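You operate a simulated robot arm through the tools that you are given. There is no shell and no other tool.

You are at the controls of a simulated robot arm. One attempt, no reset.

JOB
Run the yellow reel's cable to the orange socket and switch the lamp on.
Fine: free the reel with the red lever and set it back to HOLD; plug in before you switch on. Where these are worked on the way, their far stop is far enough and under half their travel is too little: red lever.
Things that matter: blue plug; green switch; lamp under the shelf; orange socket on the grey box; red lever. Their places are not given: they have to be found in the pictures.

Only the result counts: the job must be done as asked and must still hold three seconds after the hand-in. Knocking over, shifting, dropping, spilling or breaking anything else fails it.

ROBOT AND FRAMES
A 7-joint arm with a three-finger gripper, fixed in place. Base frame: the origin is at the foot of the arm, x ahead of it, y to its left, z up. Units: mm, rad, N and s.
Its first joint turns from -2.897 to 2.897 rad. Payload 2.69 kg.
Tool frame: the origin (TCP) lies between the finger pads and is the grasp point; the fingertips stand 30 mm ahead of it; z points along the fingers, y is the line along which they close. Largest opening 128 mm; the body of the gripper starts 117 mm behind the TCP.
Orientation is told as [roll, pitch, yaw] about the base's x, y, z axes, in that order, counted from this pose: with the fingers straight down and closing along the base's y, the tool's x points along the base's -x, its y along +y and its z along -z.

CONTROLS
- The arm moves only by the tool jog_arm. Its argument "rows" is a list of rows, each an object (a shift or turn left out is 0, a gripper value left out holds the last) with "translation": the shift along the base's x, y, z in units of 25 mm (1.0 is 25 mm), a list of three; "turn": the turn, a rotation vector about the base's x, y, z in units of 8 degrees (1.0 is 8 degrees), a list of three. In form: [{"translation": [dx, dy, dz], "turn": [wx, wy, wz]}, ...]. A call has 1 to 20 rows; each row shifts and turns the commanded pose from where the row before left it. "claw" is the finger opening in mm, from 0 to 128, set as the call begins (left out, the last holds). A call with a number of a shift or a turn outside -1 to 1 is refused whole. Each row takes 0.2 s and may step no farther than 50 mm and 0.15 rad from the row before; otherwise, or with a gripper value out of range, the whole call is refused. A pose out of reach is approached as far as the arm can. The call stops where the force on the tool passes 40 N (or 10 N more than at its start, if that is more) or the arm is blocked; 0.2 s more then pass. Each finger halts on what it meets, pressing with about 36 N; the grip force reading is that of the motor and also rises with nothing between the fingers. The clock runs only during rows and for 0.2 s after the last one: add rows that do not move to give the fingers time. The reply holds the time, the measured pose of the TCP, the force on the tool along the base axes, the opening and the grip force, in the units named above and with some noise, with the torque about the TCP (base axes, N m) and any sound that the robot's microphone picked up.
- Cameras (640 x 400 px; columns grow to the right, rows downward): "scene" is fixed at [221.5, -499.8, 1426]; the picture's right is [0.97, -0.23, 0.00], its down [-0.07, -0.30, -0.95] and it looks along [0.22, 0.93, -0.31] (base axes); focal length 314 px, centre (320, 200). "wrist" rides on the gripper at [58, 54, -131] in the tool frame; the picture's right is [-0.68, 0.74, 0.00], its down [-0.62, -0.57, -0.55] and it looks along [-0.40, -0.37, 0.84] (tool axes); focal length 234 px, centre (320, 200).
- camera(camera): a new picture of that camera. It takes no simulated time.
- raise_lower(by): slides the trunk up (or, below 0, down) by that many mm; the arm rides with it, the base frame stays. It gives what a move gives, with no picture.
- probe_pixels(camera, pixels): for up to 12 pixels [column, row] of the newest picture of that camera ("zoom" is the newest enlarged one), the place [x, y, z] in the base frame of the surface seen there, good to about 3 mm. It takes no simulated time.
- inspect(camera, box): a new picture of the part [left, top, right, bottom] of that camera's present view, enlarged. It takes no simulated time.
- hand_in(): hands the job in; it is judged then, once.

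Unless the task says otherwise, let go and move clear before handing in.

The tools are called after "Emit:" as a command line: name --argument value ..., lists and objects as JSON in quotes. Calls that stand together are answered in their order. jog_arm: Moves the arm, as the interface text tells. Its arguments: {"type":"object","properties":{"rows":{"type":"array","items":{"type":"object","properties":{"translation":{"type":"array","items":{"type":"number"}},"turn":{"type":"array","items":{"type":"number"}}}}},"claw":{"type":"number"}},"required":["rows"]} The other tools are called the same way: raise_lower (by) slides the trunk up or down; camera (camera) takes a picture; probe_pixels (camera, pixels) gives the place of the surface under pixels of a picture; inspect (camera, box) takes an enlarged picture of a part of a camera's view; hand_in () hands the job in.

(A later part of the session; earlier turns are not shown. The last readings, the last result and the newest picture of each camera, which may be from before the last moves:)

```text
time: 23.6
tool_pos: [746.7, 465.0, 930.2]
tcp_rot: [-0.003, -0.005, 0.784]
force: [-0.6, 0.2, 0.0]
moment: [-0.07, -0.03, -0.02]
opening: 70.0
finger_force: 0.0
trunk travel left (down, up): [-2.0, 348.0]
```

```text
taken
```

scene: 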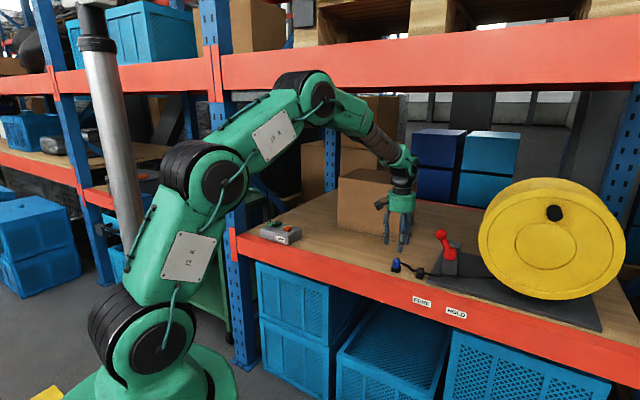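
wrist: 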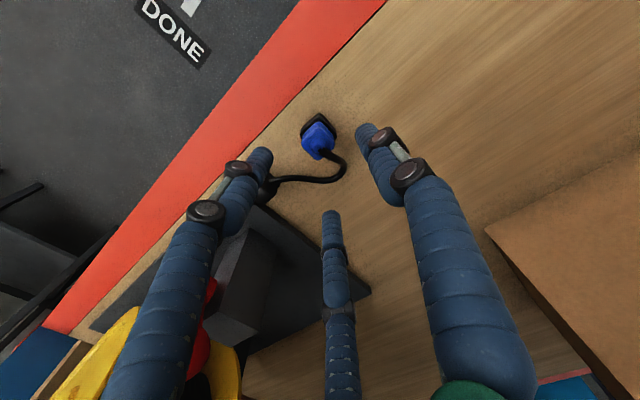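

The plug is at wrist (318,138), with the cable passing between the fingers. I'll refine its centre.

Emit:
inspect --camera "wrist" --box '[280, 100, 376, 160]'

Emit:
probe_pixels --camera "wrist" --pixels '[[318, 130], [305, 140], [318, 158], [335, 140], [318, 150], [310, 135], [325, 135], [318, 116], [304, 130], [334, 128]]'

```text
6.67 times, centred on (328, 130) of wrist
```

zoom: 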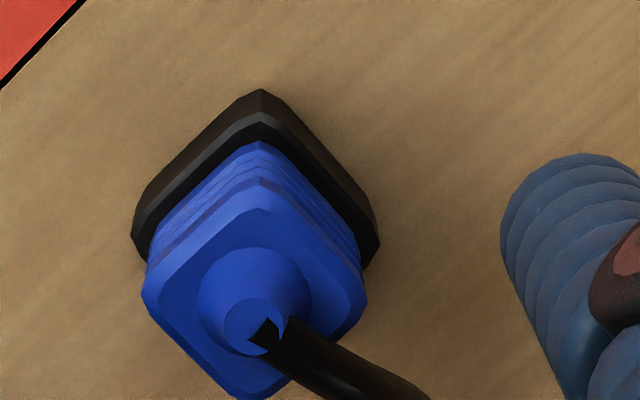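

```text
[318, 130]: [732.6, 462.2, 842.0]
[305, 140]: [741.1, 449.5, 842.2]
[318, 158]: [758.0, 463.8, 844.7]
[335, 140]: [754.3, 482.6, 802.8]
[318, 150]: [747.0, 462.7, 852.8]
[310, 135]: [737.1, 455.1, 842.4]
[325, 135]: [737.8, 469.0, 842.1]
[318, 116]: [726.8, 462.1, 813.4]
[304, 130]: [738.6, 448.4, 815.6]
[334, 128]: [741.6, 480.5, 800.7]
```

The plug's centre is (745,463.3); I'll correct 2 mm and descend to z≈852 so the fingertips stay just above the black dock (top ≈ 817).

Emit:
jog_arm --rows '[{"translation": [-0.068, -0.068, 0]}, {"translation": [0, 0, -0.7]}, {"translation": [0, 0, -0.7]}, {"translation": [0, 0, -0.7]}, {"translation": [0, 0, -0.6]}, {"translation": [0, 0, -0.4]}]' --claw 58

Emit:
camera --camera "wrist"

Emit:
inspect --camera "scene" --box '[360, 190, 460, 290]'

```text
time: 25.0
tool_pos: [740.8, 466.4, 849.0]
tcp_rot: [-0.004, -0.006, 0.783]
force: [-0.3, -0.1, 0.2]
moment: [0.02, 0.03, -0.03]
opening: 58.0
finger_force: 0.1
trunk travel left (down, up): [-2.0, 348.0]
```

```text
taken
```

wrist: 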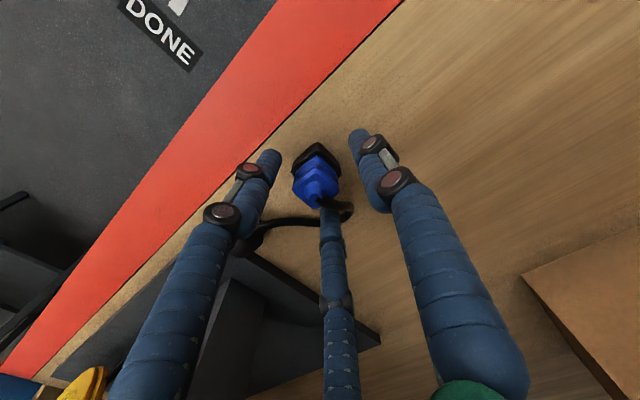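

```text
4.00 times, centred on (410, 240) of scene
```

zoom: 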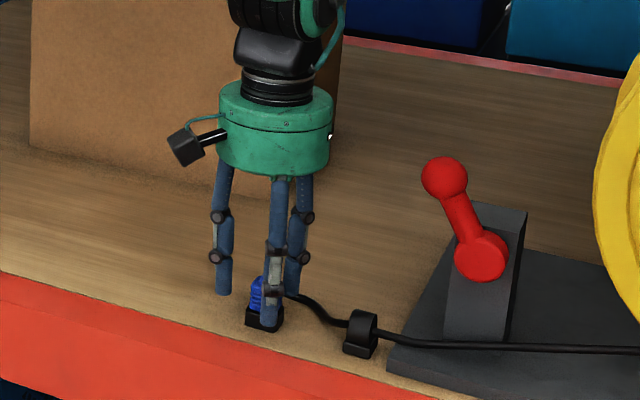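

The TCP reads (740.8,466.4), about 5 mm off along the closing line. I'll correct that before closing.

Emit:
jog_arm --rows '[{"translation": [0.17, -0.13, 0.1]}, {"translation": [0, 0, 0]}]'

Emit:
jog_arm --rows '[{"translation": [0, 0, 0]}]'

Emit:
inspect --camera "wrist" --box '[260, 120, 400, 230]'

```text
time: 25.6
tool_pos: [746.1, 461.5, 851.7]
tcp_rot: [-0.005, -0.005, 0.783]
force: [-0.2, -0.7, -0.5]
moment: [0.01, 0.02, -0.01]
opening: 58.0
finger_force: 0.0
trunk travel left (down, up): [-2.0, 348.0]
```

```text
time: 26.0
tool_pos: [746.7, 461.1, 851.7]
tcp_rot: [-0.005, -0.006, 0.784]
force: [-0.4, 0.2, 0.0]
moment: [0.01, -0.02, -0.01]
opening: 58.0
finger_force: 0.1
trunk travel left (down, up): [-2.0, 348.0]
```

```text
3.64 times, centred on (330, 175) of wrist
```

zoom: 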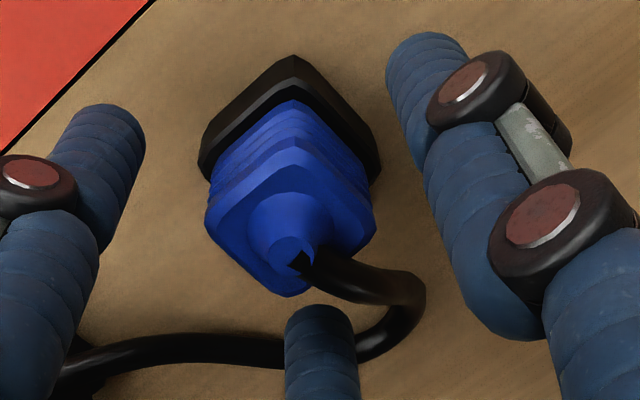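

Nearly centred. I'll make a 2 mm correction and close on the plug.

Emit:
jog_arm --rows '[{"translation": [-0.06, 0.06, 0]}, {"translation": [0, 0, 0]}, {"translation": [0, 0, 0]}, {"translation": [0, 0, 0]}]' --claw 10

Emit:
inspect --camera "wrist" --box '[260, 120, 400, 230]'

Emit:
inspect --camera "scene" --box '[360, 190, 460, 290]'

```text
time: 27.0
tool_pos: [745.0, 461.9, 852.0]
tcp_rot: [-0.001, -0.006, 0.784]
force: [8.2, -4.4, -0.9]
moment: [-0.23, -0.35, 0.0]
opening: 29.8
finger_force: 15.0
trunk travel left (down, up): [-2.0, 348.0]
```

```text
3.64 times, centred on (330, 175) of wrist
```

zoom: 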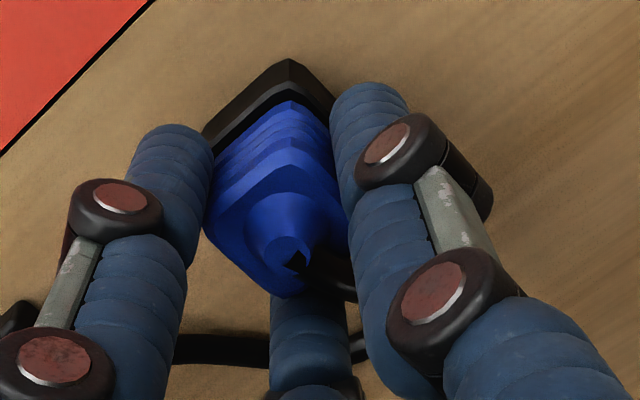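

```text
4.00 times, centred on (410, 240) of scene
```

zoom: 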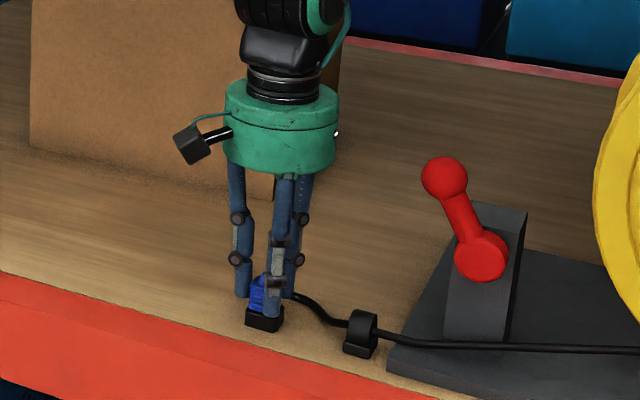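

The fingers stopped at 29.8 mm on the plug. I'll let the grip build up and read again.

Emit:
jog_arm --rows '[{"translation": [0, 0, 0]}, {"translation": [0, 0, 0]}]'

```text
time: 27.6
tool_pos: [746.3, 462.7, 852.3]
tcp_rot: [-0.003, -0.004, 0.783]
force: [7.2, -4.2, 0.3]
moment: [-0.16, -0.3, -0.01]
opening: 29.9
finger_force: 15.0
trunk travel left (down, up): [-2.0, 348.0]
```

The tool feels +8 N along +u with a weak 15 N grip, so the +u finger touches first. I'll shift 3 mm toward +u to centre the grip.

Emit:
jog_arm --rows '[{"translation": [0.045, -0.045, 0]}, {"translation": [0.04, -0.04, 0]}, {"translation": [0, 0, 0]}]'

```text
time: 28.4
tool_pos: [747.4, 461.4, 851.7]
tcp_rot: [-0.004, -0.004, 0.783]
force: [-10.6, 13.0, 1.2]
moment: [0.57, 0.48, 0.02]
opening: 29.6
finger_force: 14.3
trunk travel left (down, up): [-2.0, 348.0]
```

Now the force reversed, so the plug is truly gripped (29.7 mm wide) and I overshot slightly. I'll go back ~1 mm and lift slowly.

Emit:
jog_arm --rows '[{"translation": [-0.04, 0.04, 0]}, {"translation": [0, 0, 0]}, {"translation": [0, 0, 0.15]}, {"translation": [0, 0, 0.25]}]' --claw 5

Emit:
inspect --camera "scene" --box '[360, 190, 460, 290]'

Emit:
inspect --camera "wrist" --box '[260, 120, 400, 230]'

```text
time: 29.4
tool_pos: [747.2, 461.9, 862.7]
tcp_rot: [-0.002, -0.005, 0.784]
force: [-0.3, -1.1, -0.9]
moment: [0.04, 0.01, 0.0]
opening: 28.8
finger_force: 36.5
trunk travel left (down, up): [-2.0, 348.0]
```

```text
4.00 times, centred on (410, 240) of scene
```

zoom: 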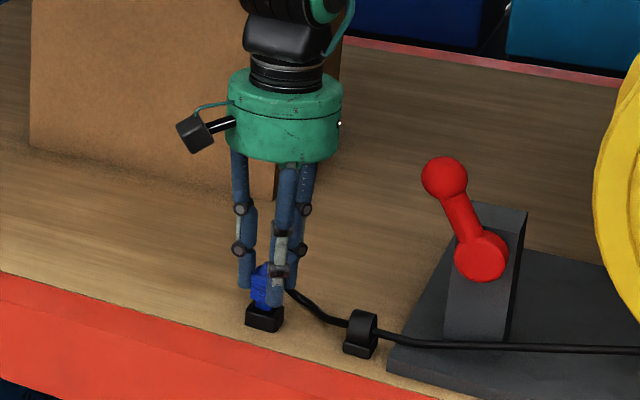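

```text
3.64 times, centred on (330, 175) of wrist
```

zoom: 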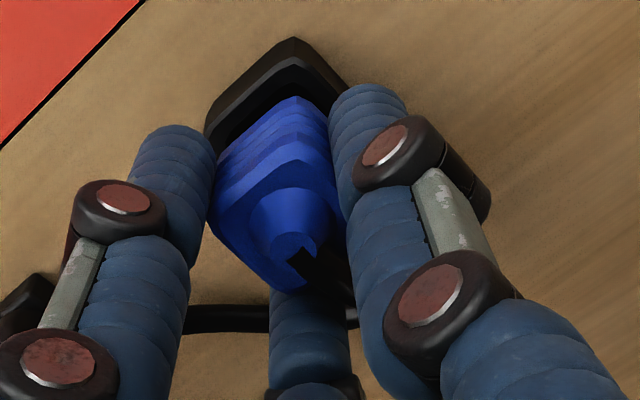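

The plug comes up with the hand and the grip is 36 N. I'll lift on to z≈925 and look at it.

Emit:
jog_arm --rows '[{"translation": [0, 0, 0.4]}, {"translation": [0, 0, 0.6]}, {"translation": [0, 0, 0.7]}, {"translation": [0, 0, 0.8]}]'

Emit:
inspect --camera "scene" --box '[360, 190, 460, 290]'

Emit:
inspect --camera "wrist" --box '[240, 80, 400, 230]'

```text
time: 30.4
tool_pos: [748.4, 458.7, 925.2]
tcp_rot: [-0.003, -0.003, 0.782]
force: [-0.1, 0.5, -1.0]
moment: [-0.06, 0.01, 0.0]
opening: 28.8
finger_force: 36.5
trunk travel left (down, up): [-2.0, 348.0]
```

```text
4.00 times, centred on (410, 240) of scene
```

zoom: 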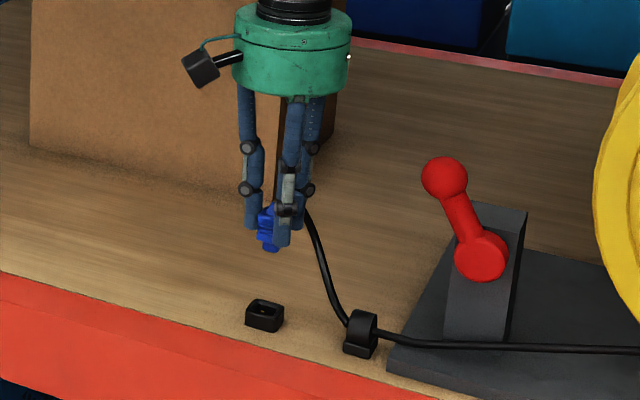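

```text
2.67 times, centred on (320, 155) of wrist
```

zoom: 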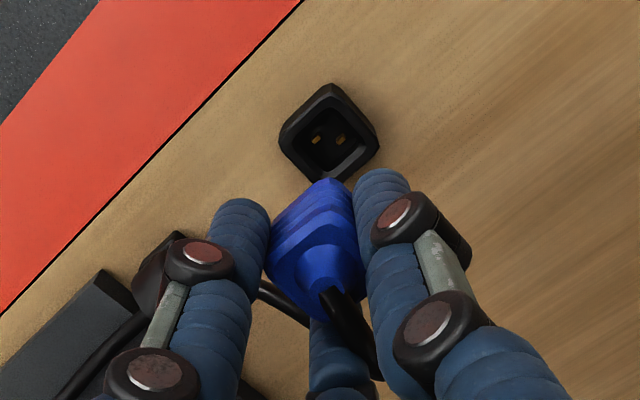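

The empty dock shows the same two contacts in the same direction as the socket. I'll zoom in on the dock to compare angles.

Emit:
inspect --camera "wrist" --box '[298, 92, 348, 132]'

Emit:
camera --camera "wrist"

```text
10.00 times, centred on (323, 112) of wrist
```

zoom: 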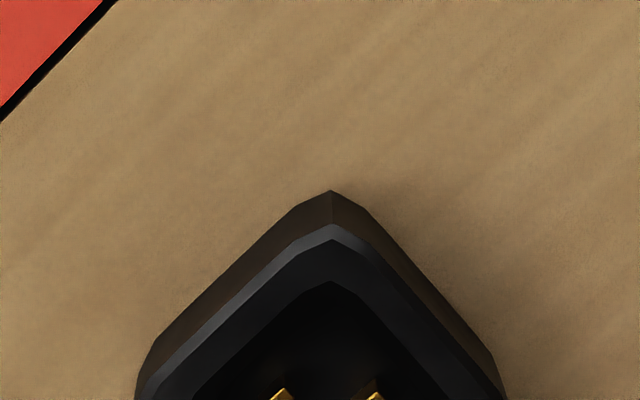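

```text
taken
```

wrist: 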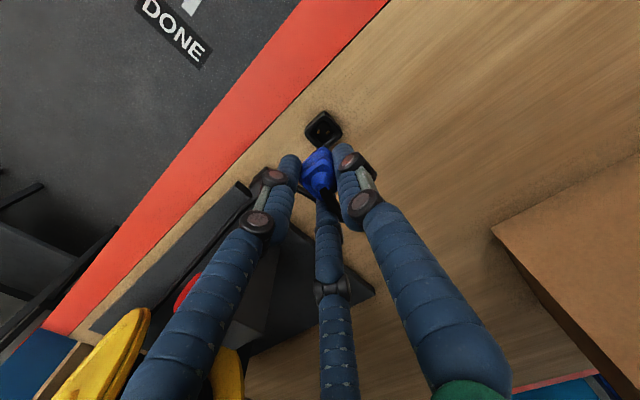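

Emit:
inspect --camera "wrist" --box '[296, 108, 350, 148]'

Emit:
probe_pixels --camera "wrist" --pixels '[[324, 113], [308, 128], [322, 145], [340, 130], [324, 130]]'

```text
10.00 times, centred on (323, 128) of wrist
```

zoom: 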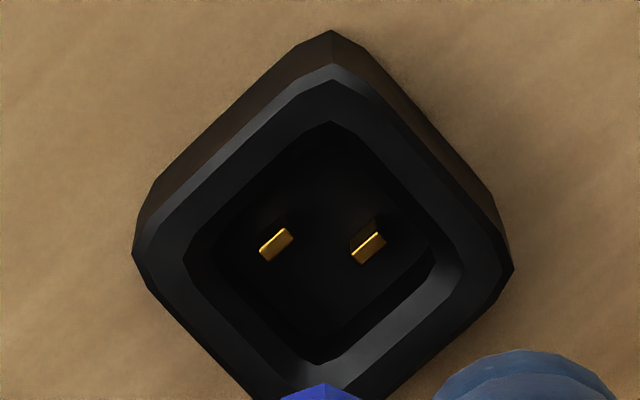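

```text
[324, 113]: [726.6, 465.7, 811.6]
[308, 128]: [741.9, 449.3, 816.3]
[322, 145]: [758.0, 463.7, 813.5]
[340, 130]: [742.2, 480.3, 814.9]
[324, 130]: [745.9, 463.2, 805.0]
```

The dock's shape and contacts match the socket's orientation, so I keep the yaw. I'll carry the plug along the shelf to above the socket at moderate speed, watching the cable.

Emit:
jog_arm --rows '[{"translation": [-0.3, 0.3, 0.3]}, {"translation": [-0.55, 0.55, 0.3]}, {"translation": [-0.61, 0.61, 0]}, {"translation": [-0.61, 0.61, 0]}, {"translation": [-0.61, 0.61, 0]}, {"translation": [-0.61, 0.61, 0]}, {"translation": [-0.61, 0.61, 0]}, {"translation": [-0.61, 0.61, 0]}]'

Emit:
camera --camera "scene"

Emit:
inspect --camera "wrist" --box '[240, 80, 400, 230]'

```text
time: 32.2
tool_pos: [635.6, 574.6, 939.1]
tcp_rot: [-0.003, -0.005, 0.783]
force: [0.7, 0.4, -0.1]
moment: [-0.03, 0.03, -0.03]
opening: 28.8
finger_force: 35.7
trunk travel left (down, up): [-2.0, 348.0]
```

```text
taken
```

scene: 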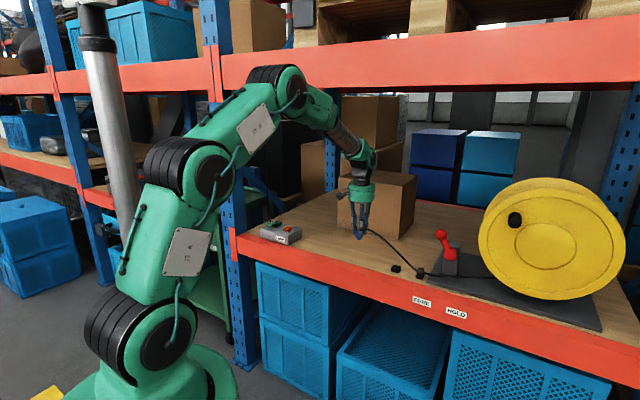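

```text
2.67 times, centred on (320, 155) of wrist
```

zoom: 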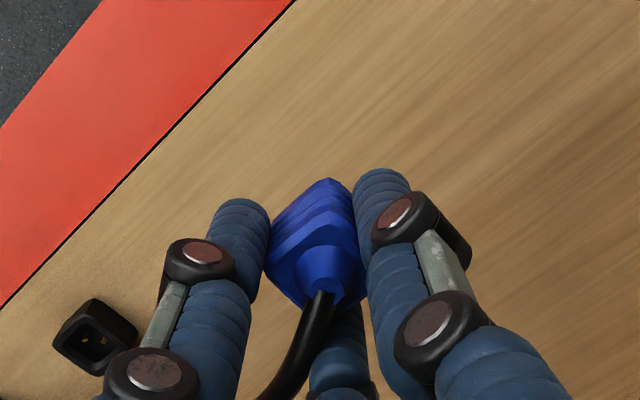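

The reel pays out freely with almost no force. I continue to above the socket.

Emit:
jog_arm --rows '[{"translation": [-0.6, 0.59, 0]}, {"translation": [-0.6, 0.59, 0]}, {"translation": [-0.6, 0.59, 0]}, {"translation": [-0.6, 0.59, 0]}, {"translation": [-0.6, 0.59, 0]}, {"translation": [-0.6, 0.59, 0]}, {"translation": [-0.6, 0.59, 0]}, {"translation": [-0.6, 0.59, 0]}, {"translation": [-0.6, 0.59, 0]}, {"translation": [-0.6, 0.59, 0]}, {"translation": [-0.6, 0.59, 0]}, {"translation": [-0.6, 0.59, 0]}, {"translation": [-0.6, 0.59, 0]}, {"translation": [-0.6, 0.59, 0]}, {"translation": [-0.6, 0.59, 0]}, {"translation": [-0.6, 0.59, 0]}, {"translation": [-0.6, 0.59, 0]}]'

Emit:
camera --camera "scene"

Emit:
inspect --camera "wrist" --box '[240, 80, 400, 230]'

```text
time: 35.8
tool_pos: [379.2, 826.5, 940.9]
tcp_rot: [-0.003, -0.005, 0.784]
force: [-0.5, 0.3, 0.3]
moment: [0.04, 0.01, 0.02]
opening: 28.6
finger_force: 36.1
trunk travel left (down, up): [-2.0, 348.0]
```

```text
taken
```

scene: 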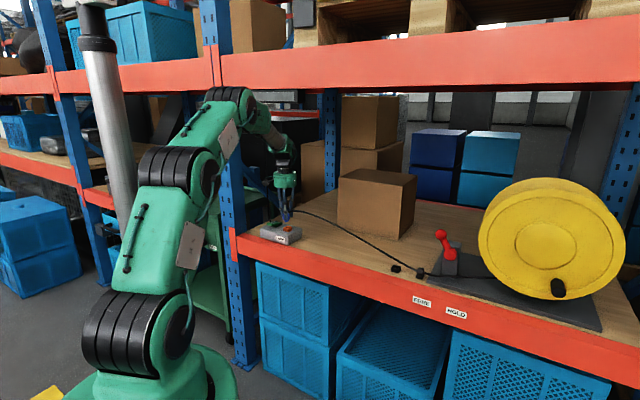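

```text
2.67 times, centred on (320, 155) of wrist
```

zoom: 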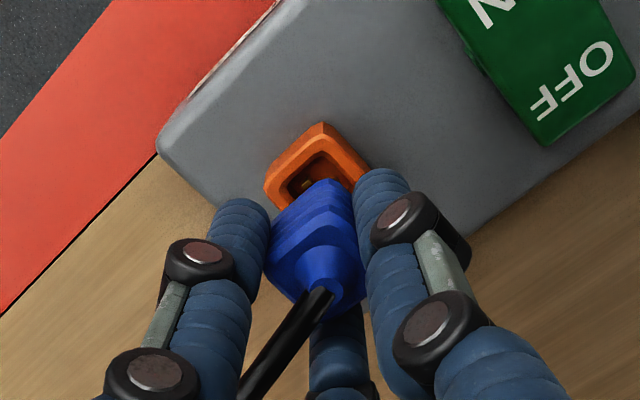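

The plug is above the socket (rim seen at zoom (315,165)). I'll zoom tightly to compare plug and socket positions.

Emit:
inspect --camera "wrist" --box '[290, 120, 354, 160]'

Emit:
inspect --camera "wrist" --box '[290, 140, 354, 200]'

Emit:
inspect --camera "scene" --box '[256, 190, 320, 250]'

```text
10.00 times, centred on (322, 140) of wrist
```

zoom: 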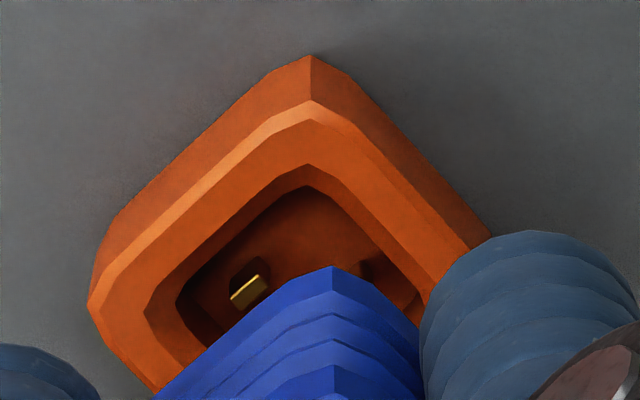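

```text
6.67 times, centred on (322, 170) of wrist
```

zoom: 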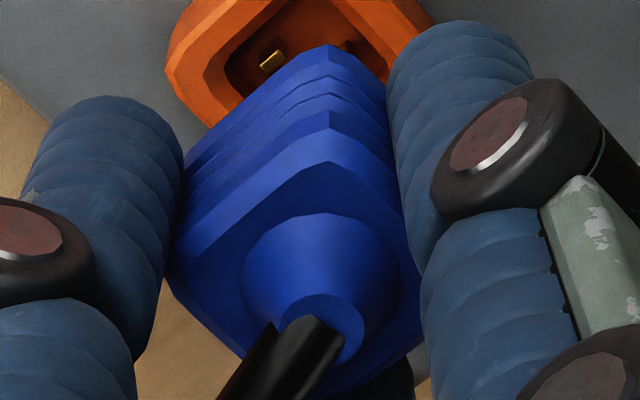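

```text
6.67 times, centred on (288, 220) of scene
```

zoom: 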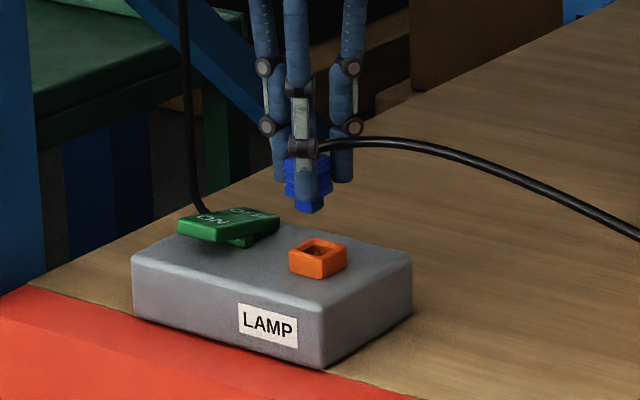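

Computed from the corners, the plug sits ~3 mm toward -u and ~1 mm toward -n relative to the socket centre. I'll correct by (+2.9,-1.2) mm and come down to z≈926 for another check.

Emit:
jog_arm --rows '[{"translation": [0.114, -0.047, 0]}, {"translation": [0, 0, -0.3]}, {"translation": [0, 0, -0.3]}, {"translation": [0, 0, 0]}]'

Emit:
inspect --camera "wrist" --box '[290, 120, 354, 160]'

Emit:
inspect --camera "wrist" --box '[290, 140, 354, 200]'

Emit:
inspect --camera "scene" --box '[270, 205, 302, 235]'

```text
time: 36.8
tool_pos: [384.1, 825.0, 922.3]
tcp_rot: [-0.003, -0.007, 0.783]
force: [-0.5, 0.4, -0.7]
moment: [-0.01, -0.03, 0.01]
opening: 28.9
finger_force: 36.2
trunk travel left (down, up): [-2.0, 348.0]
```

```text
10.00 times, centred on (322, 140) of wrist
```

zoom: 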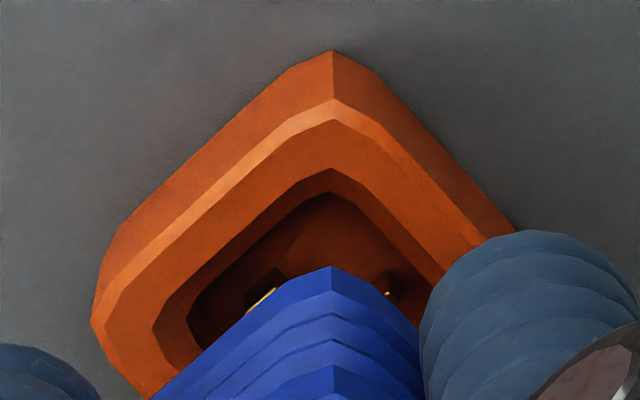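

```text
6.67 times, centred on (322, 170) of wrist
```

zoom: 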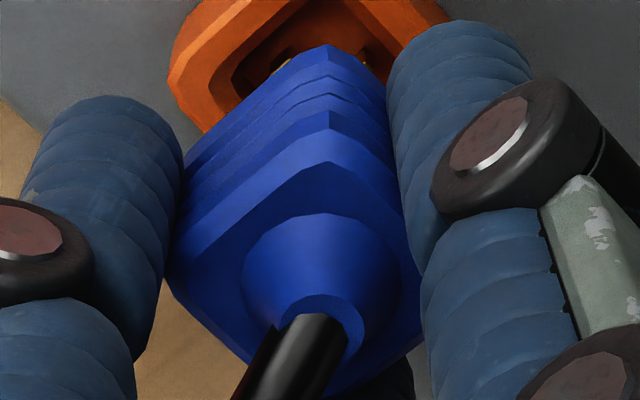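

```text
13.33 times, centred on (286, 220) of scene
```

zoom: 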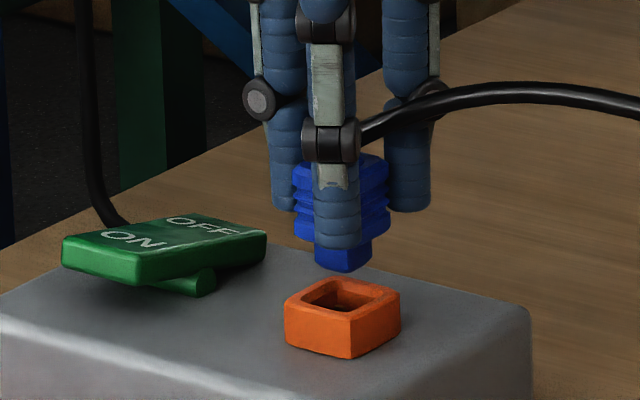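

The arm shifted more than commanded; the socket is now ~(1.8,2.2) mm off in the tool frame. I'll correct by (-2.8,+0.3) mm and look again.

Emit:
jog_arm --rows '[{"translation": [-0.112, 0.012, 0]}, {"translation": [0, 0, 0]}, {"translation": [0, 0, 0]}]'

Emit:
inspect --camera "wrist" --box '[290, 120, 354, 160]'

Emit:
inspect --camera "scene" --box '[270, 205, 302, 235]'

```text
time: 37.6
tool_pos: [381.1, 827.4, 923.5]
tcp_rot: [-0.004, -0.004, 0.784]
force: [-0.1, -0.1, -0.5]
moment: [0.0, -0.03, -0.01]
opening: 29.0
finger_force: 36.2
trunk travel left (down, up): [-2.0, 348.0]
```

```text
10.00 times, centred on (322, 140) of wrist
```

zoom: 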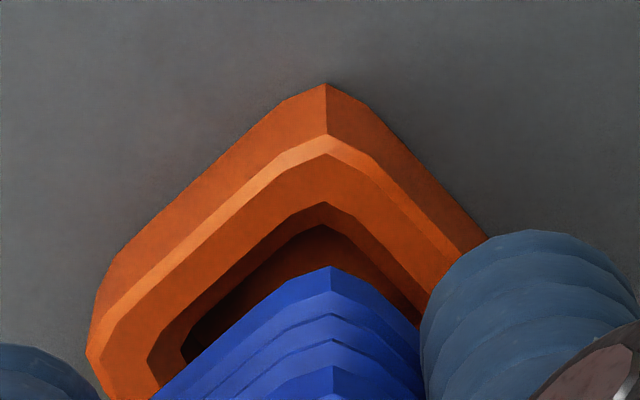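

```text
13.33 times, centred on (286, 220) of scene
```

zoom: 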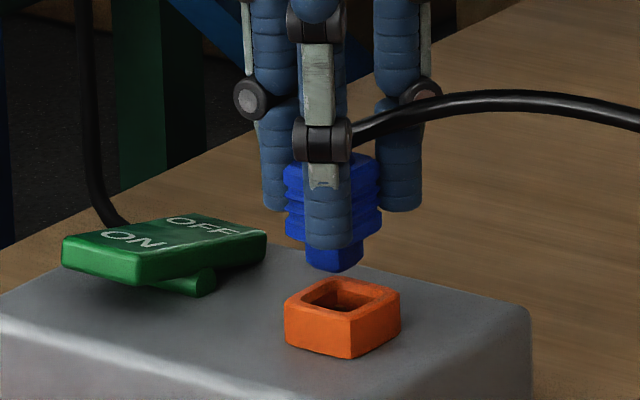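

By the wrist view the plug is now aligned within ~0.3 mm; the scene view hints at ~1.5 mm along x. I'll zoom in more to settle it.

Emit:
inspect --camera "scene" --box '[278, 214, 302, 229]'

Emit:
inspect --camera "wrist" --box '[306, 130, 338, 150]'

```text
16.00 times, centred on (290, 222) of scene
```

zoom: 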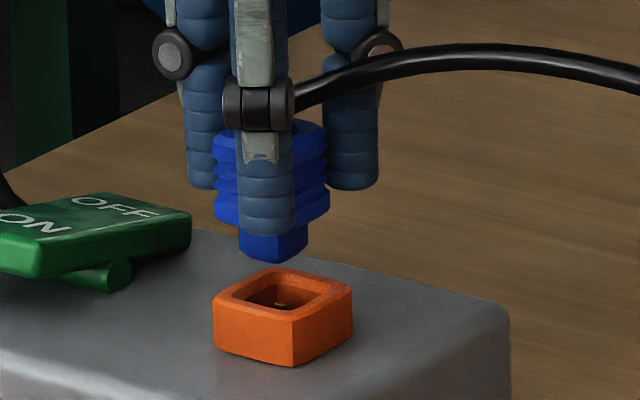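

```text
16.00 times, centred on (322, 140) of wrist
```

zoom: 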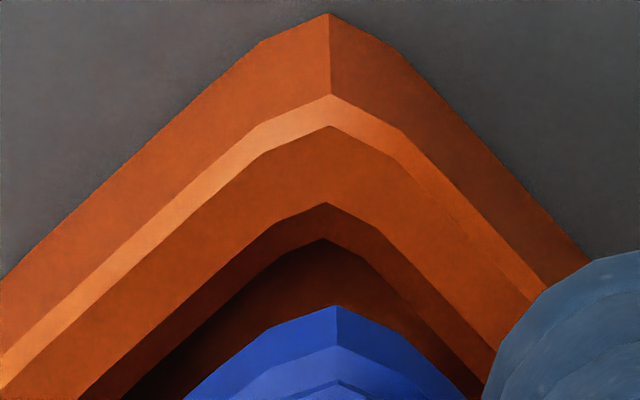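

The scene view shows the plug about 2.4 mm short along x (centre col 272 vs 283 in the 16× zoom), and the wrist view is weak in that direction. I'll shift +2 mm in x and lower to just above the rim to re-check.

Emit:
jog_arm --rows '[{"translation": [0.08, 0, 0]}, {"translation": [0, 0, -0.2]}, {"translation": [0, 0, -0.08]}, {"translation": [0, 0, 0]}]'

Emit:
inspect --camera "scene" --box '[278, 214, 302, 229]'

Emit:
inspect --camera "wrist" --box '[290, 120, 354, 160]'

```text
time: 38.6
tool_pos: [381.4, 824.9, 916.0]
tcp_rot: [-0.002, -0.005, 0.784]
force: [-1.0, -0.1, -1.0]
moment: [0.0, 0.0, 0.01]
opening: 28.9
finger_force: 35.9
trunk travel left (down, up): [-2.0, 348.0]
```

```text
16.00 times, centred on (290, 222) of scene
```

zoom: 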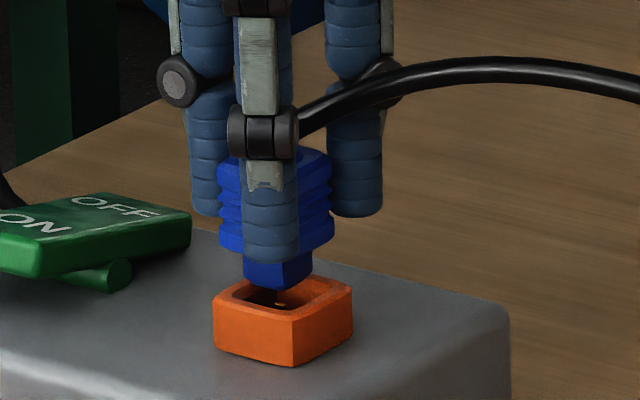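

```text
10.00 times, centred on (322, 140) of wrist
```

zoom: 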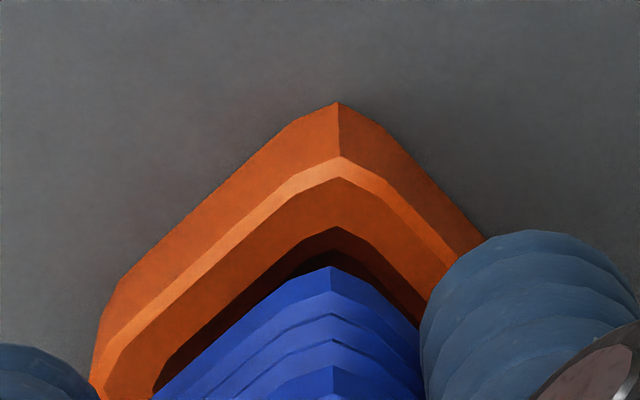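

Remaining offset is about +1.2 mm in x (scene) and +0.8 mm in y (wrist). I'll correct and begin the insertion slowly, watching the force.

Emit:
jog_arm --rows '[{"translation": [0.045, 0.032, 0]}, {"translation": [0, 0, 0]}, {"translation": [0, 0, -0.1]}, {"translation": [0, 0, -0.08]}, {"translation": [0, 0, 0]}]'

Emit:
inspect --camera "scene" --box '[278, 214, 302, 229]'

Emit:
inspect --camera "wrist" --box '[290, 120, 354, 160]'

```text
time: 39.8
tool_pos: [383.3, 826.3, 912.5]
tcp_rot: [-0.004, -0.006, 0.785]
force: [0.5, -1.0, -1.2]
moment: [0.03, 0.02, 0.01]
opening: 29.0
finger_force: 36.1
trunk travel left (down, up): [-2.0, 348.0]
```

```text
16.00 times, centred on (290, 222) of scene
```

zoom: 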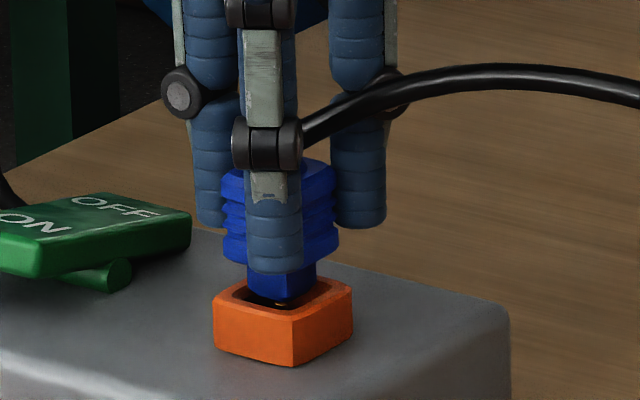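

```text
10.00 times, centred on (322, 140) of wrist
```

zoom: 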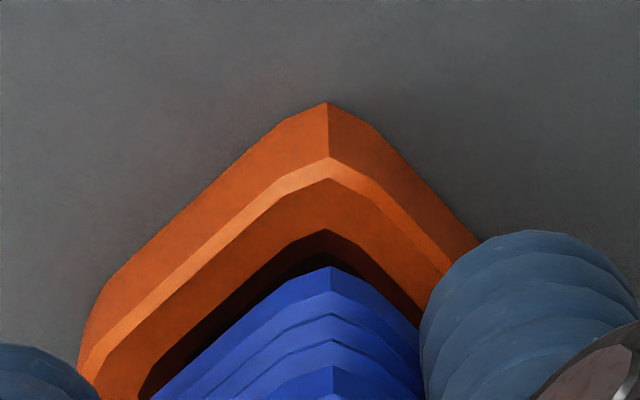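

Scene alignment is now within ~0.3 mm (282 vs 283) and the wrist view agrees in y. I'll press down slowly.

Emit:
jog_arm --rows '[{"translation": [0, 0, -0.08]}, {"translation": [0, 0, -0.08]}, {"translation": [0, 0, -0.08]}, {"translation": [0, 0, 0]}]'

Emit:
inspect --camera "scene" --box '[278, 214, 302, 229]'

Emit:
inspect --camera "wrist" --box '[290, 120, 354, 160]'

```text
time: 40.8
tool_pos: [384.9, 825.2, 907.2]
tcp_rot: [-0.003, -0.005, 0.783]
force: [-0.7, -0.8, 3.3]
moment: [0.02, -0.02, -0.02]
opening: 29.0
finger_force: 35.8
trunk travel left (down, up): [-2.0, 348.0]
```

```text
16.00 times, centred on (290, 222) of scene
```

zoom: 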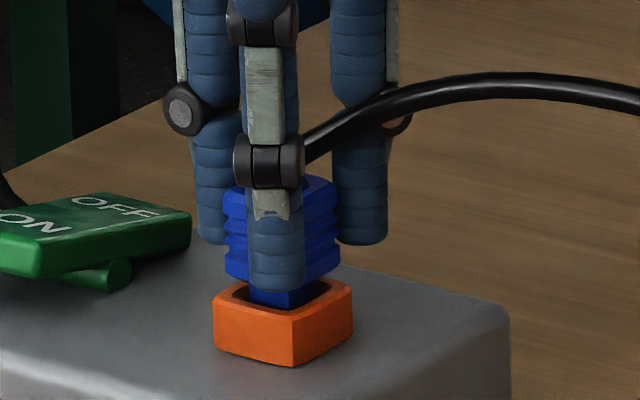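

```text
10.00 times, centred on (322, 140) of wrist
```

zoom: 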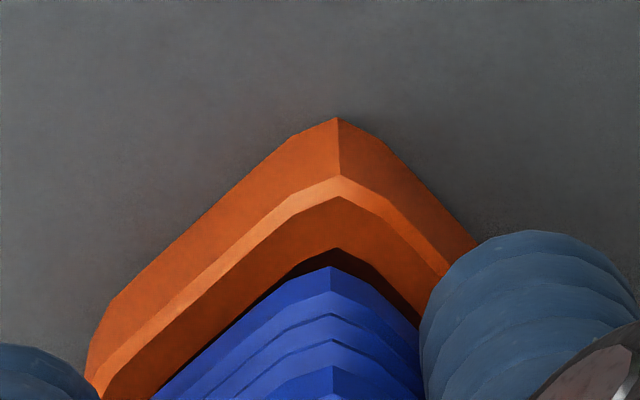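

The plug's nose has entered the socket with only 3 N. I continue pressing down.

Emit:
jog_arm --rows '[{"translation": [0, 0.02, -0.08]}, {"translation": [0, 0, -0.1]}, {"translation": [0, 0, -0.1]}, {"translation": [0, 0, 0]}]'

Emit:
inspect --camera "scene" --box '[278, 214, 302, 229]'

Emit:
inspect --camera "wrist" --box '[290, 120, 354, 160]'

```text
time: 41.8
tool_pos: [382.9, 825.3, 901.3]
tcp_rot: [-0.003, -0.006, 0.785]
force: [-3.3, -1.5, 11.8]
moment: [-0.04, 0.16, -0.01]
opening: 28.5
finger_force: 36.3
trunk travel left (down, up): [-2.0, 348.0]
```

```text
16.00 times, centred on (290, 222) of scene
```

zoom: 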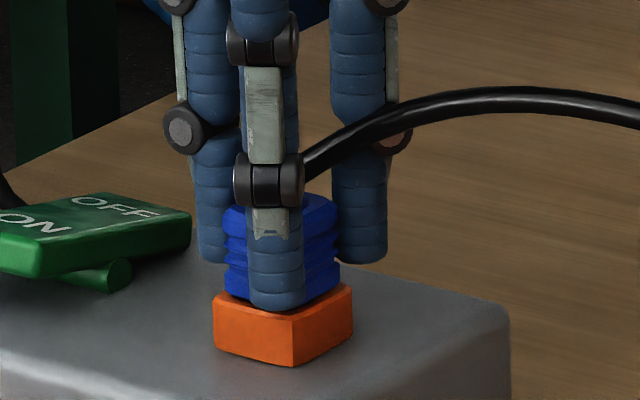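

```text
10.00 times, centred on (322, 140) of wrist
```

zoom: 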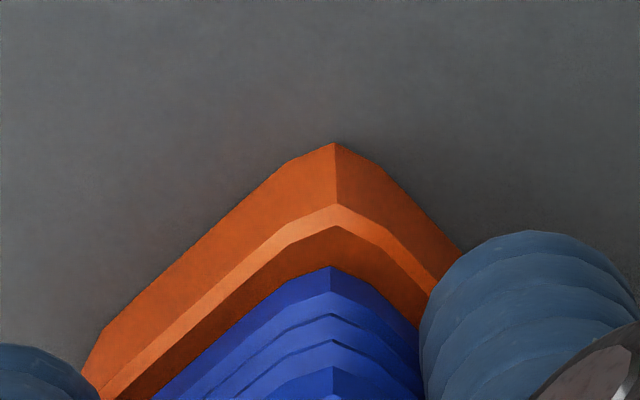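

It's almost flush with the rim at 12 N. I'll press further until it seats.

Emit:
jog_arm --rows '[{"translation": [0, 0, -0.06]}, {"translation": [0, 0, -0.06]}, {"translation": [0, 0, -0.06]}, {"translation": [0, 0, 0]}]'

Emit:
inspect --camera "scene" --box '[278, 214, 302, 229]'

```text
time: 42.8
tool_pos: [383.4, 825.3, 896.3]
tcp_rot: [-0.001, -0.005, 0.784]
force: [-1.7, -1.6, 15.4]
moment: [0.01, 0.15, -0.09]
opening: 29.4
finger_force: 18.5
trunk travel left (down, up): [-2.0, 348.0]
```

```text
16.00 times, centred on (290, 222) of scene
```

zoom: 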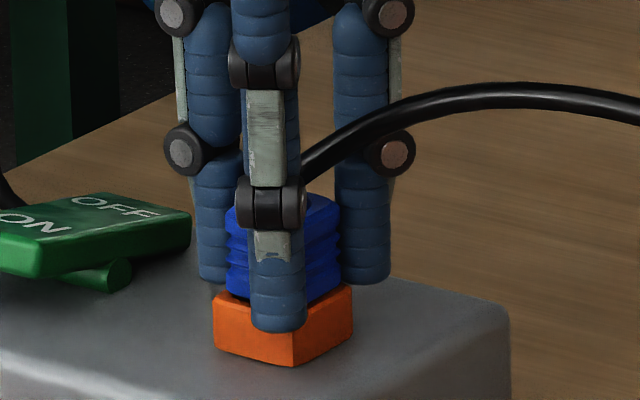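

The TCP went down 5 mm more while the plug body stayed at the rim, so it seems seated or the fingers slid. I'll check in the wrist view.

Emit:
inspect --camera "wrist" --box '[290, 130, 354, 190]'

Emit:
inspect --camera "scene" --box '[281, 216, 297, 232]'

Emit:
probe_pixels --camera "zoom" --pixels '[[320, 200], [300, 100]]'

```text
6.67 times, centred on (322, 160) of wrist
```

zoom: 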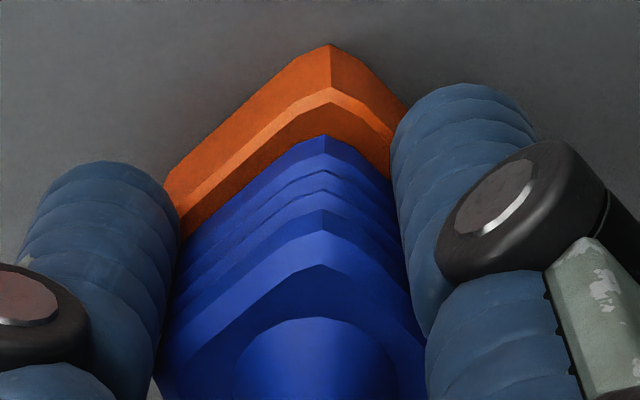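

```text
16.00 times, centred on (289, 224) of scene
```

zoom: 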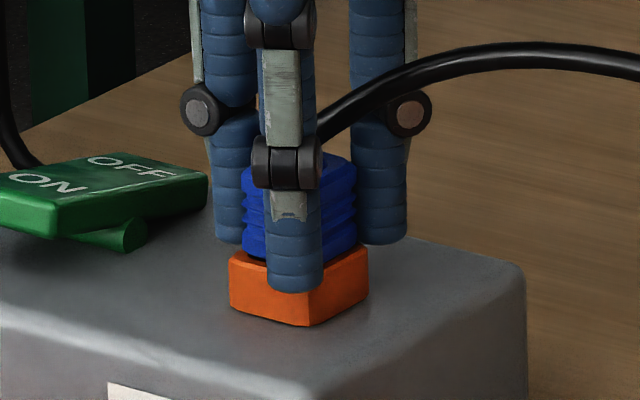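

```text
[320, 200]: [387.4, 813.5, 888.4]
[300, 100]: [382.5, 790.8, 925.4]
```

By geometry the plug shoulder is now ~24 mm above the rim, just as in the dock: seated. I'll open the fingers modestly and rise straight up.

Emit:
jog_arm --rows '[{"translation": [0, 0, 0]}, {"translation": [0, 0, 0]}, {"translation": [0, 0, 0]}]' --claw 48

Emit:
jog_arm --rows '[{"translation": [0, 0, 0.4]}, {"translation": [0, 0, 0.6]}, {"translation": [0, 0, 0.6]}]'

Emit:
inspect --camera "scene" --box '[270, 200, 310, 240]'

Emit:
camera --camera "wrist"

```text
time: 43.6
tool_pos: [383.7, 826.9, 894.9]
tcp_rot: [-0.004, -0.006, 0.784]
force: [0.7, 0.0, 0.0]
moment: [-0.01, -0.01, -0.02]
opening: 47.9
finger_force: 0.1
trunk travel left (down, up): [-2.0, 348.0]
```

```text
time: 44.4
tool_pos: [384.4, 824.4, 937.2]
tcp_rot: [-0.004, -0.006, 0.785]
force: [0.5, 0.4, 0.6]
moment: [-0.02, 0.01, 0.01]
opening: 47.8
finger_force: 0.0
trunk travel left (down, up): [-2.0, 348.0]
```

```text
10.00 times, centred on (290, 220) of scene
```

zoom: 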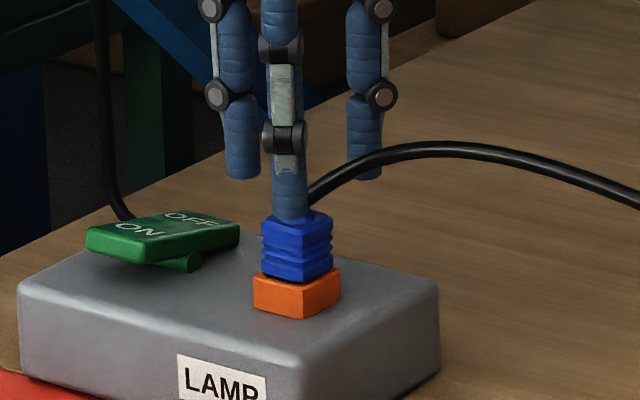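

```text
taken
```

wrist: 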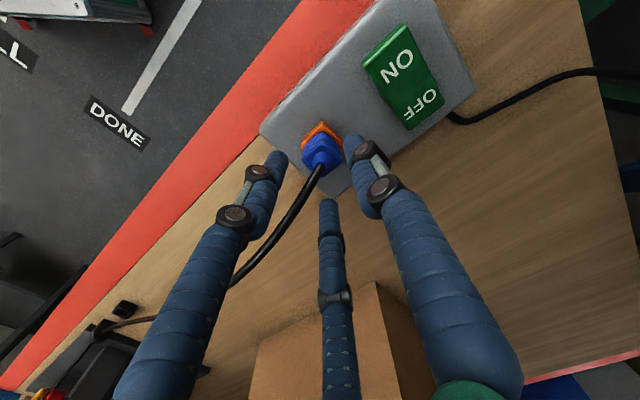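

The plug is seated and released, with the cable running along the shelf. Before moving to the lever I'll check the cable's highest point.

Emit:
probe_pixels --camera "scene" --pixels '[[295, 216], [298, 215], [302, 214], [306, 214], [310, 215], [316, 217], [325, 221], [340, 229]]'

Emit:
camera --camera "scene"

```text
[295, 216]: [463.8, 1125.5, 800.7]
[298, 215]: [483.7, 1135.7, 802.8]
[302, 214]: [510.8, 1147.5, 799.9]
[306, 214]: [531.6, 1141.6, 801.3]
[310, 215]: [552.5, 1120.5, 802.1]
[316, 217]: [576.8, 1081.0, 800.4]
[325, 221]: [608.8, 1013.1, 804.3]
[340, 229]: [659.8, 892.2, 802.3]
```

```text
taken
```

scene: 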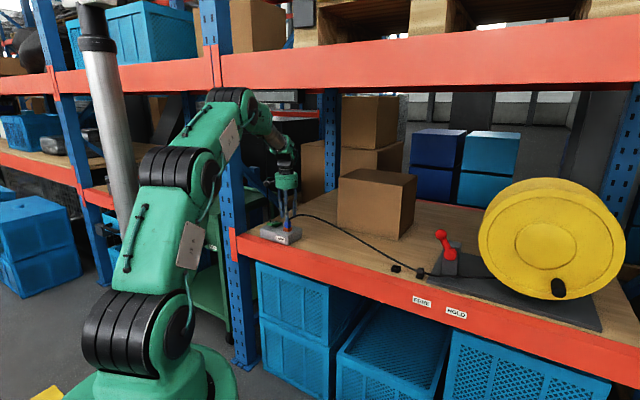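

The cable arc next to the plug appears to rise to about z≈945, so I'd go straight up well above it; first I check the lamp/forearm clearance.

Emit:
inspect --camera "scene" --box '[200, 70, 340, 200]'

Emit:
probe_pixels --camera "scene" --pixels '[[300, 97], [300, 103], [300, 92], [260, 110], [275, 125], [285, 150], [268, 108], [285, 135], [240, 92], [310, 97], [316, 100]]'

```text
3.08 times, centred on (270, 135) of scene
```

zoom: 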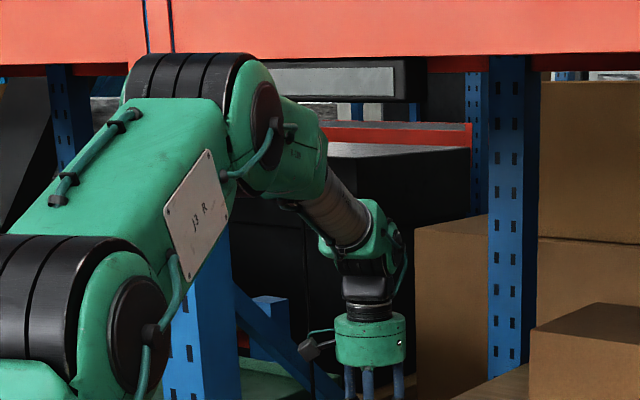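

```text
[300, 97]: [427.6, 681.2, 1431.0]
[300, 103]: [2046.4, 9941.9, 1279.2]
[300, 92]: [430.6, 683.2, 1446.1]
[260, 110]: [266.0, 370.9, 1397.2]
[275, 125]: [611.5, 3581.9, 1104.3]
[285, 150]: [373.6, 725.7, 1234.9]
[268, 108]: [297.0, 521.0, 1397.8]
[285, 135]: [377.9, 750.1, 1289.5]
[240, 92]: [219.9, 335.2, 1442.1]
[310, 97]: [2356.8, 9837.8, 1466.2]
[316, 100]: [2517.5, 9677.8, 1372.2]
```

The lamp (z 1415–1455 at n≈784) is over 100 mm above the wrist, so there's room. I'll rise to z≈993, close the fingers, and travel to just left of the lever ball.

Emit:
jog_arm --rows '[{"translation": [0, 0, 0.75]}, {"translation": [0, 0, 0.75]}, {"translation": [0, 0, 0.75]}]'

Emit:
jog_arm --rows '[{"translation": [0.9, -0.9, 0]}, {"translation": [0.958, -0.931, 0]}, {"translation": [0.958, -0.931, 0]}, {"translation": [0.958, -0.931, 0]}, {"translation": [0.958, -0.931, 0]}, {"translation": [0.958, -0.931, 0]}, {"translation": [0.958, -0.931, 0]}, {"translation": [0.958, -0.931, 0]}, {"translation": [0.958, -0.931, 0]}, {"translation": [0.958, -0.931, 0]}, {"translation": [0.958, -0.931, 0]}, {"translation": [0.958, -0.931, 0]}, {"translation": [0.958, -0.931, 0]}, {"translation": [0.958, -0.931, 0]}, {"translation": [0.958, -0.931, 0.2]}, {"translation": [0.958, -0.931, 0.2]}]' --claw 0

Emit:
camera --camera "scene"

Emit:
camera --camera "wrist"

```text
time: 45.2
tool_pos: [384.4, 826.9, 992.5]
tcp_rot: [-0.004, -0.005, 0.784]
force: [0.3, 0.5, 0.4]
moment: [0.03, 0.01, 0.0]
opening: 48.1
finger_force: 0.0
trunk travel left (down, up): [-2.0, 348.0]
```

```text
time: 48.6
tool_pos: [764.6, 453.4, 1000.6]
tcp_rot: [-0.004, -0.004, 0.783]
force: [-0.4, 1.3, -0.4]
moment: [-0.05, -0.02, -0.01]
opening: 2.1
finger_force: 31.5
trunk travel left (down, up): [-2.0, 348.0]
```

```text
taken
```

scene: 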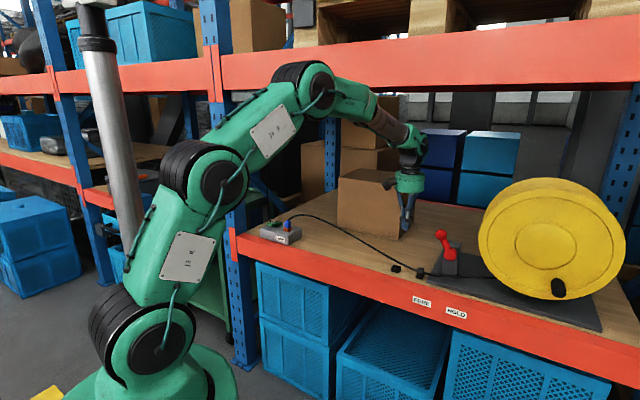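

```text
taken
```

wrist: 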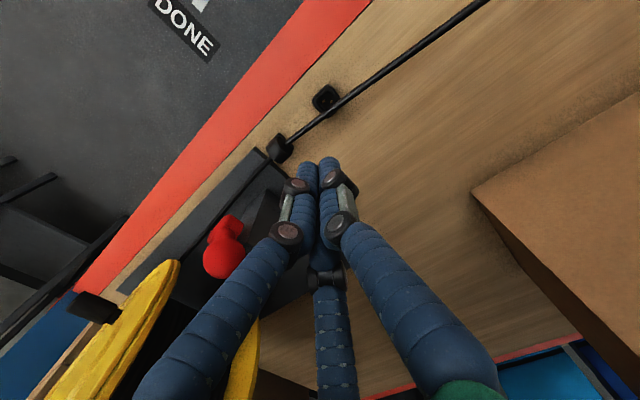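

I'm now ~120 mm left of the ball (wrist pixel (222,262)), at the right height. I'll verify the ball's place.

Emit:
probe_pixels --camera "wrist" --pixels '[[222, 255], [222, 262], [214, 262], [230, 258], [222, 272]]'

Emit:
probe_pixels --camera "scene" --pixels '[[441, 234], [439, 233], [444, 235], [441, 238]]'

```text
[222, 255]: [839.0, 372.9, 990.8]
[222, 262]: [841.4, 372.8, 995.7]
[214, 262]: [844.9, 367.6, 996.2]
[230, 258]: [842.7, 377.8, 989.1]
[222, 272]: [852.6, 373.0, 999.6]
```

```text
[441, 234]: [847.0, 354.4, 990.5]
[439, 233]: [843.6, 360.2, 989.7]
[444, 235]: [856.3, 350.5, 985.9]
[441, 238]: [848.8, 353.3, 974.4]
```

The ball is at about (852,368,985). I'll push it from the left with the closed fingers toward +u until the HOLD stop halts it.

Emit:
jog_arm --rows '[{"translation": [0.566, -0.53, 0]}, {"translation": [0.566, -0.566, 0]}, {"translation": [0.566, -0.566, 0]}, {"translation": [0.566, -0.566, 0]}, {"translation": [0.283, -0.283, 0]}, {"translation": [0.283, -0.283, 0]}, {"translation": [0.283, -0.283, 0]}, {"translation": [0.283, -0.283, 0]}, {"translation": [0.283, -0.283, 0]}]'

Emit:
inspect --camera "scene" --box '[430, 190, 510, 290]'

```text
time: 50.6
tool_pos: [857.3, 364.1, 1001.3]
tcp_rot: [-0.004, -0.003, 0.784]
force: [0.6, -0.2, 0.4]
moment: [0.01, -0.01, 0.01]
opening: 2.0
finger_force: 31.6
trunk travel left (down, up): [-2.0, 348.0]
```

```text
4.00 times, centred on (470, 240) of scene
```

zoom: 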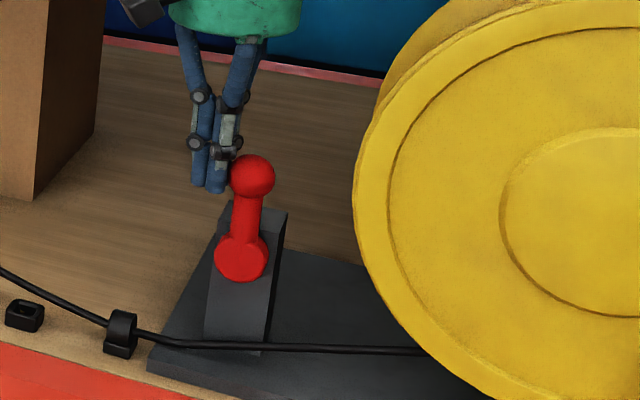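

The lever is being pushed and is now about upright. I continue to the HOLD stop.

Emit:
jog_arm --rows '[{"translation": [0.283, -0.283, 0]}, {"translation": [0.283, -0.283, 0]}, {"translation": [0.25, -0.25, -0.05]}, {"translation": [0.2, -0.2, -0.1]}, {"translation": [0.2, -0.2, -0.1]}, {"translation": [0.15, -0.15, -0.1]}, {"translation": [0.1, -0.1, 0]}, {"translation": [0.1, -0.1, 0]}]'

Emit:
inspect --camera "scene" --box '[430, 190, 510, 290]'

```text
time: 51.9
tool_pos: [885.1, 336.9, 997.7]
tcp_rot: [0.002, -0.004, 0.787]
force: [-11.4, 5.8, 6.7]
moment: [0.07, 0.21, 0.03]
opening: 2.0
finger_force: 31.4
trunk travel left (down, up): [-2.0, 348.0]
stopped in row 6: the force on the tool passed its limit at 47 N (the readings are from after the stop); the commanded pose is now the measured one
```

```text
4.00 times, centred on (470, 240) of scene
```

zoom: 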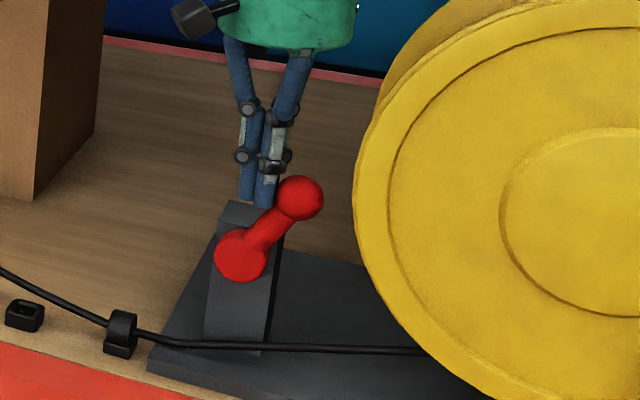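

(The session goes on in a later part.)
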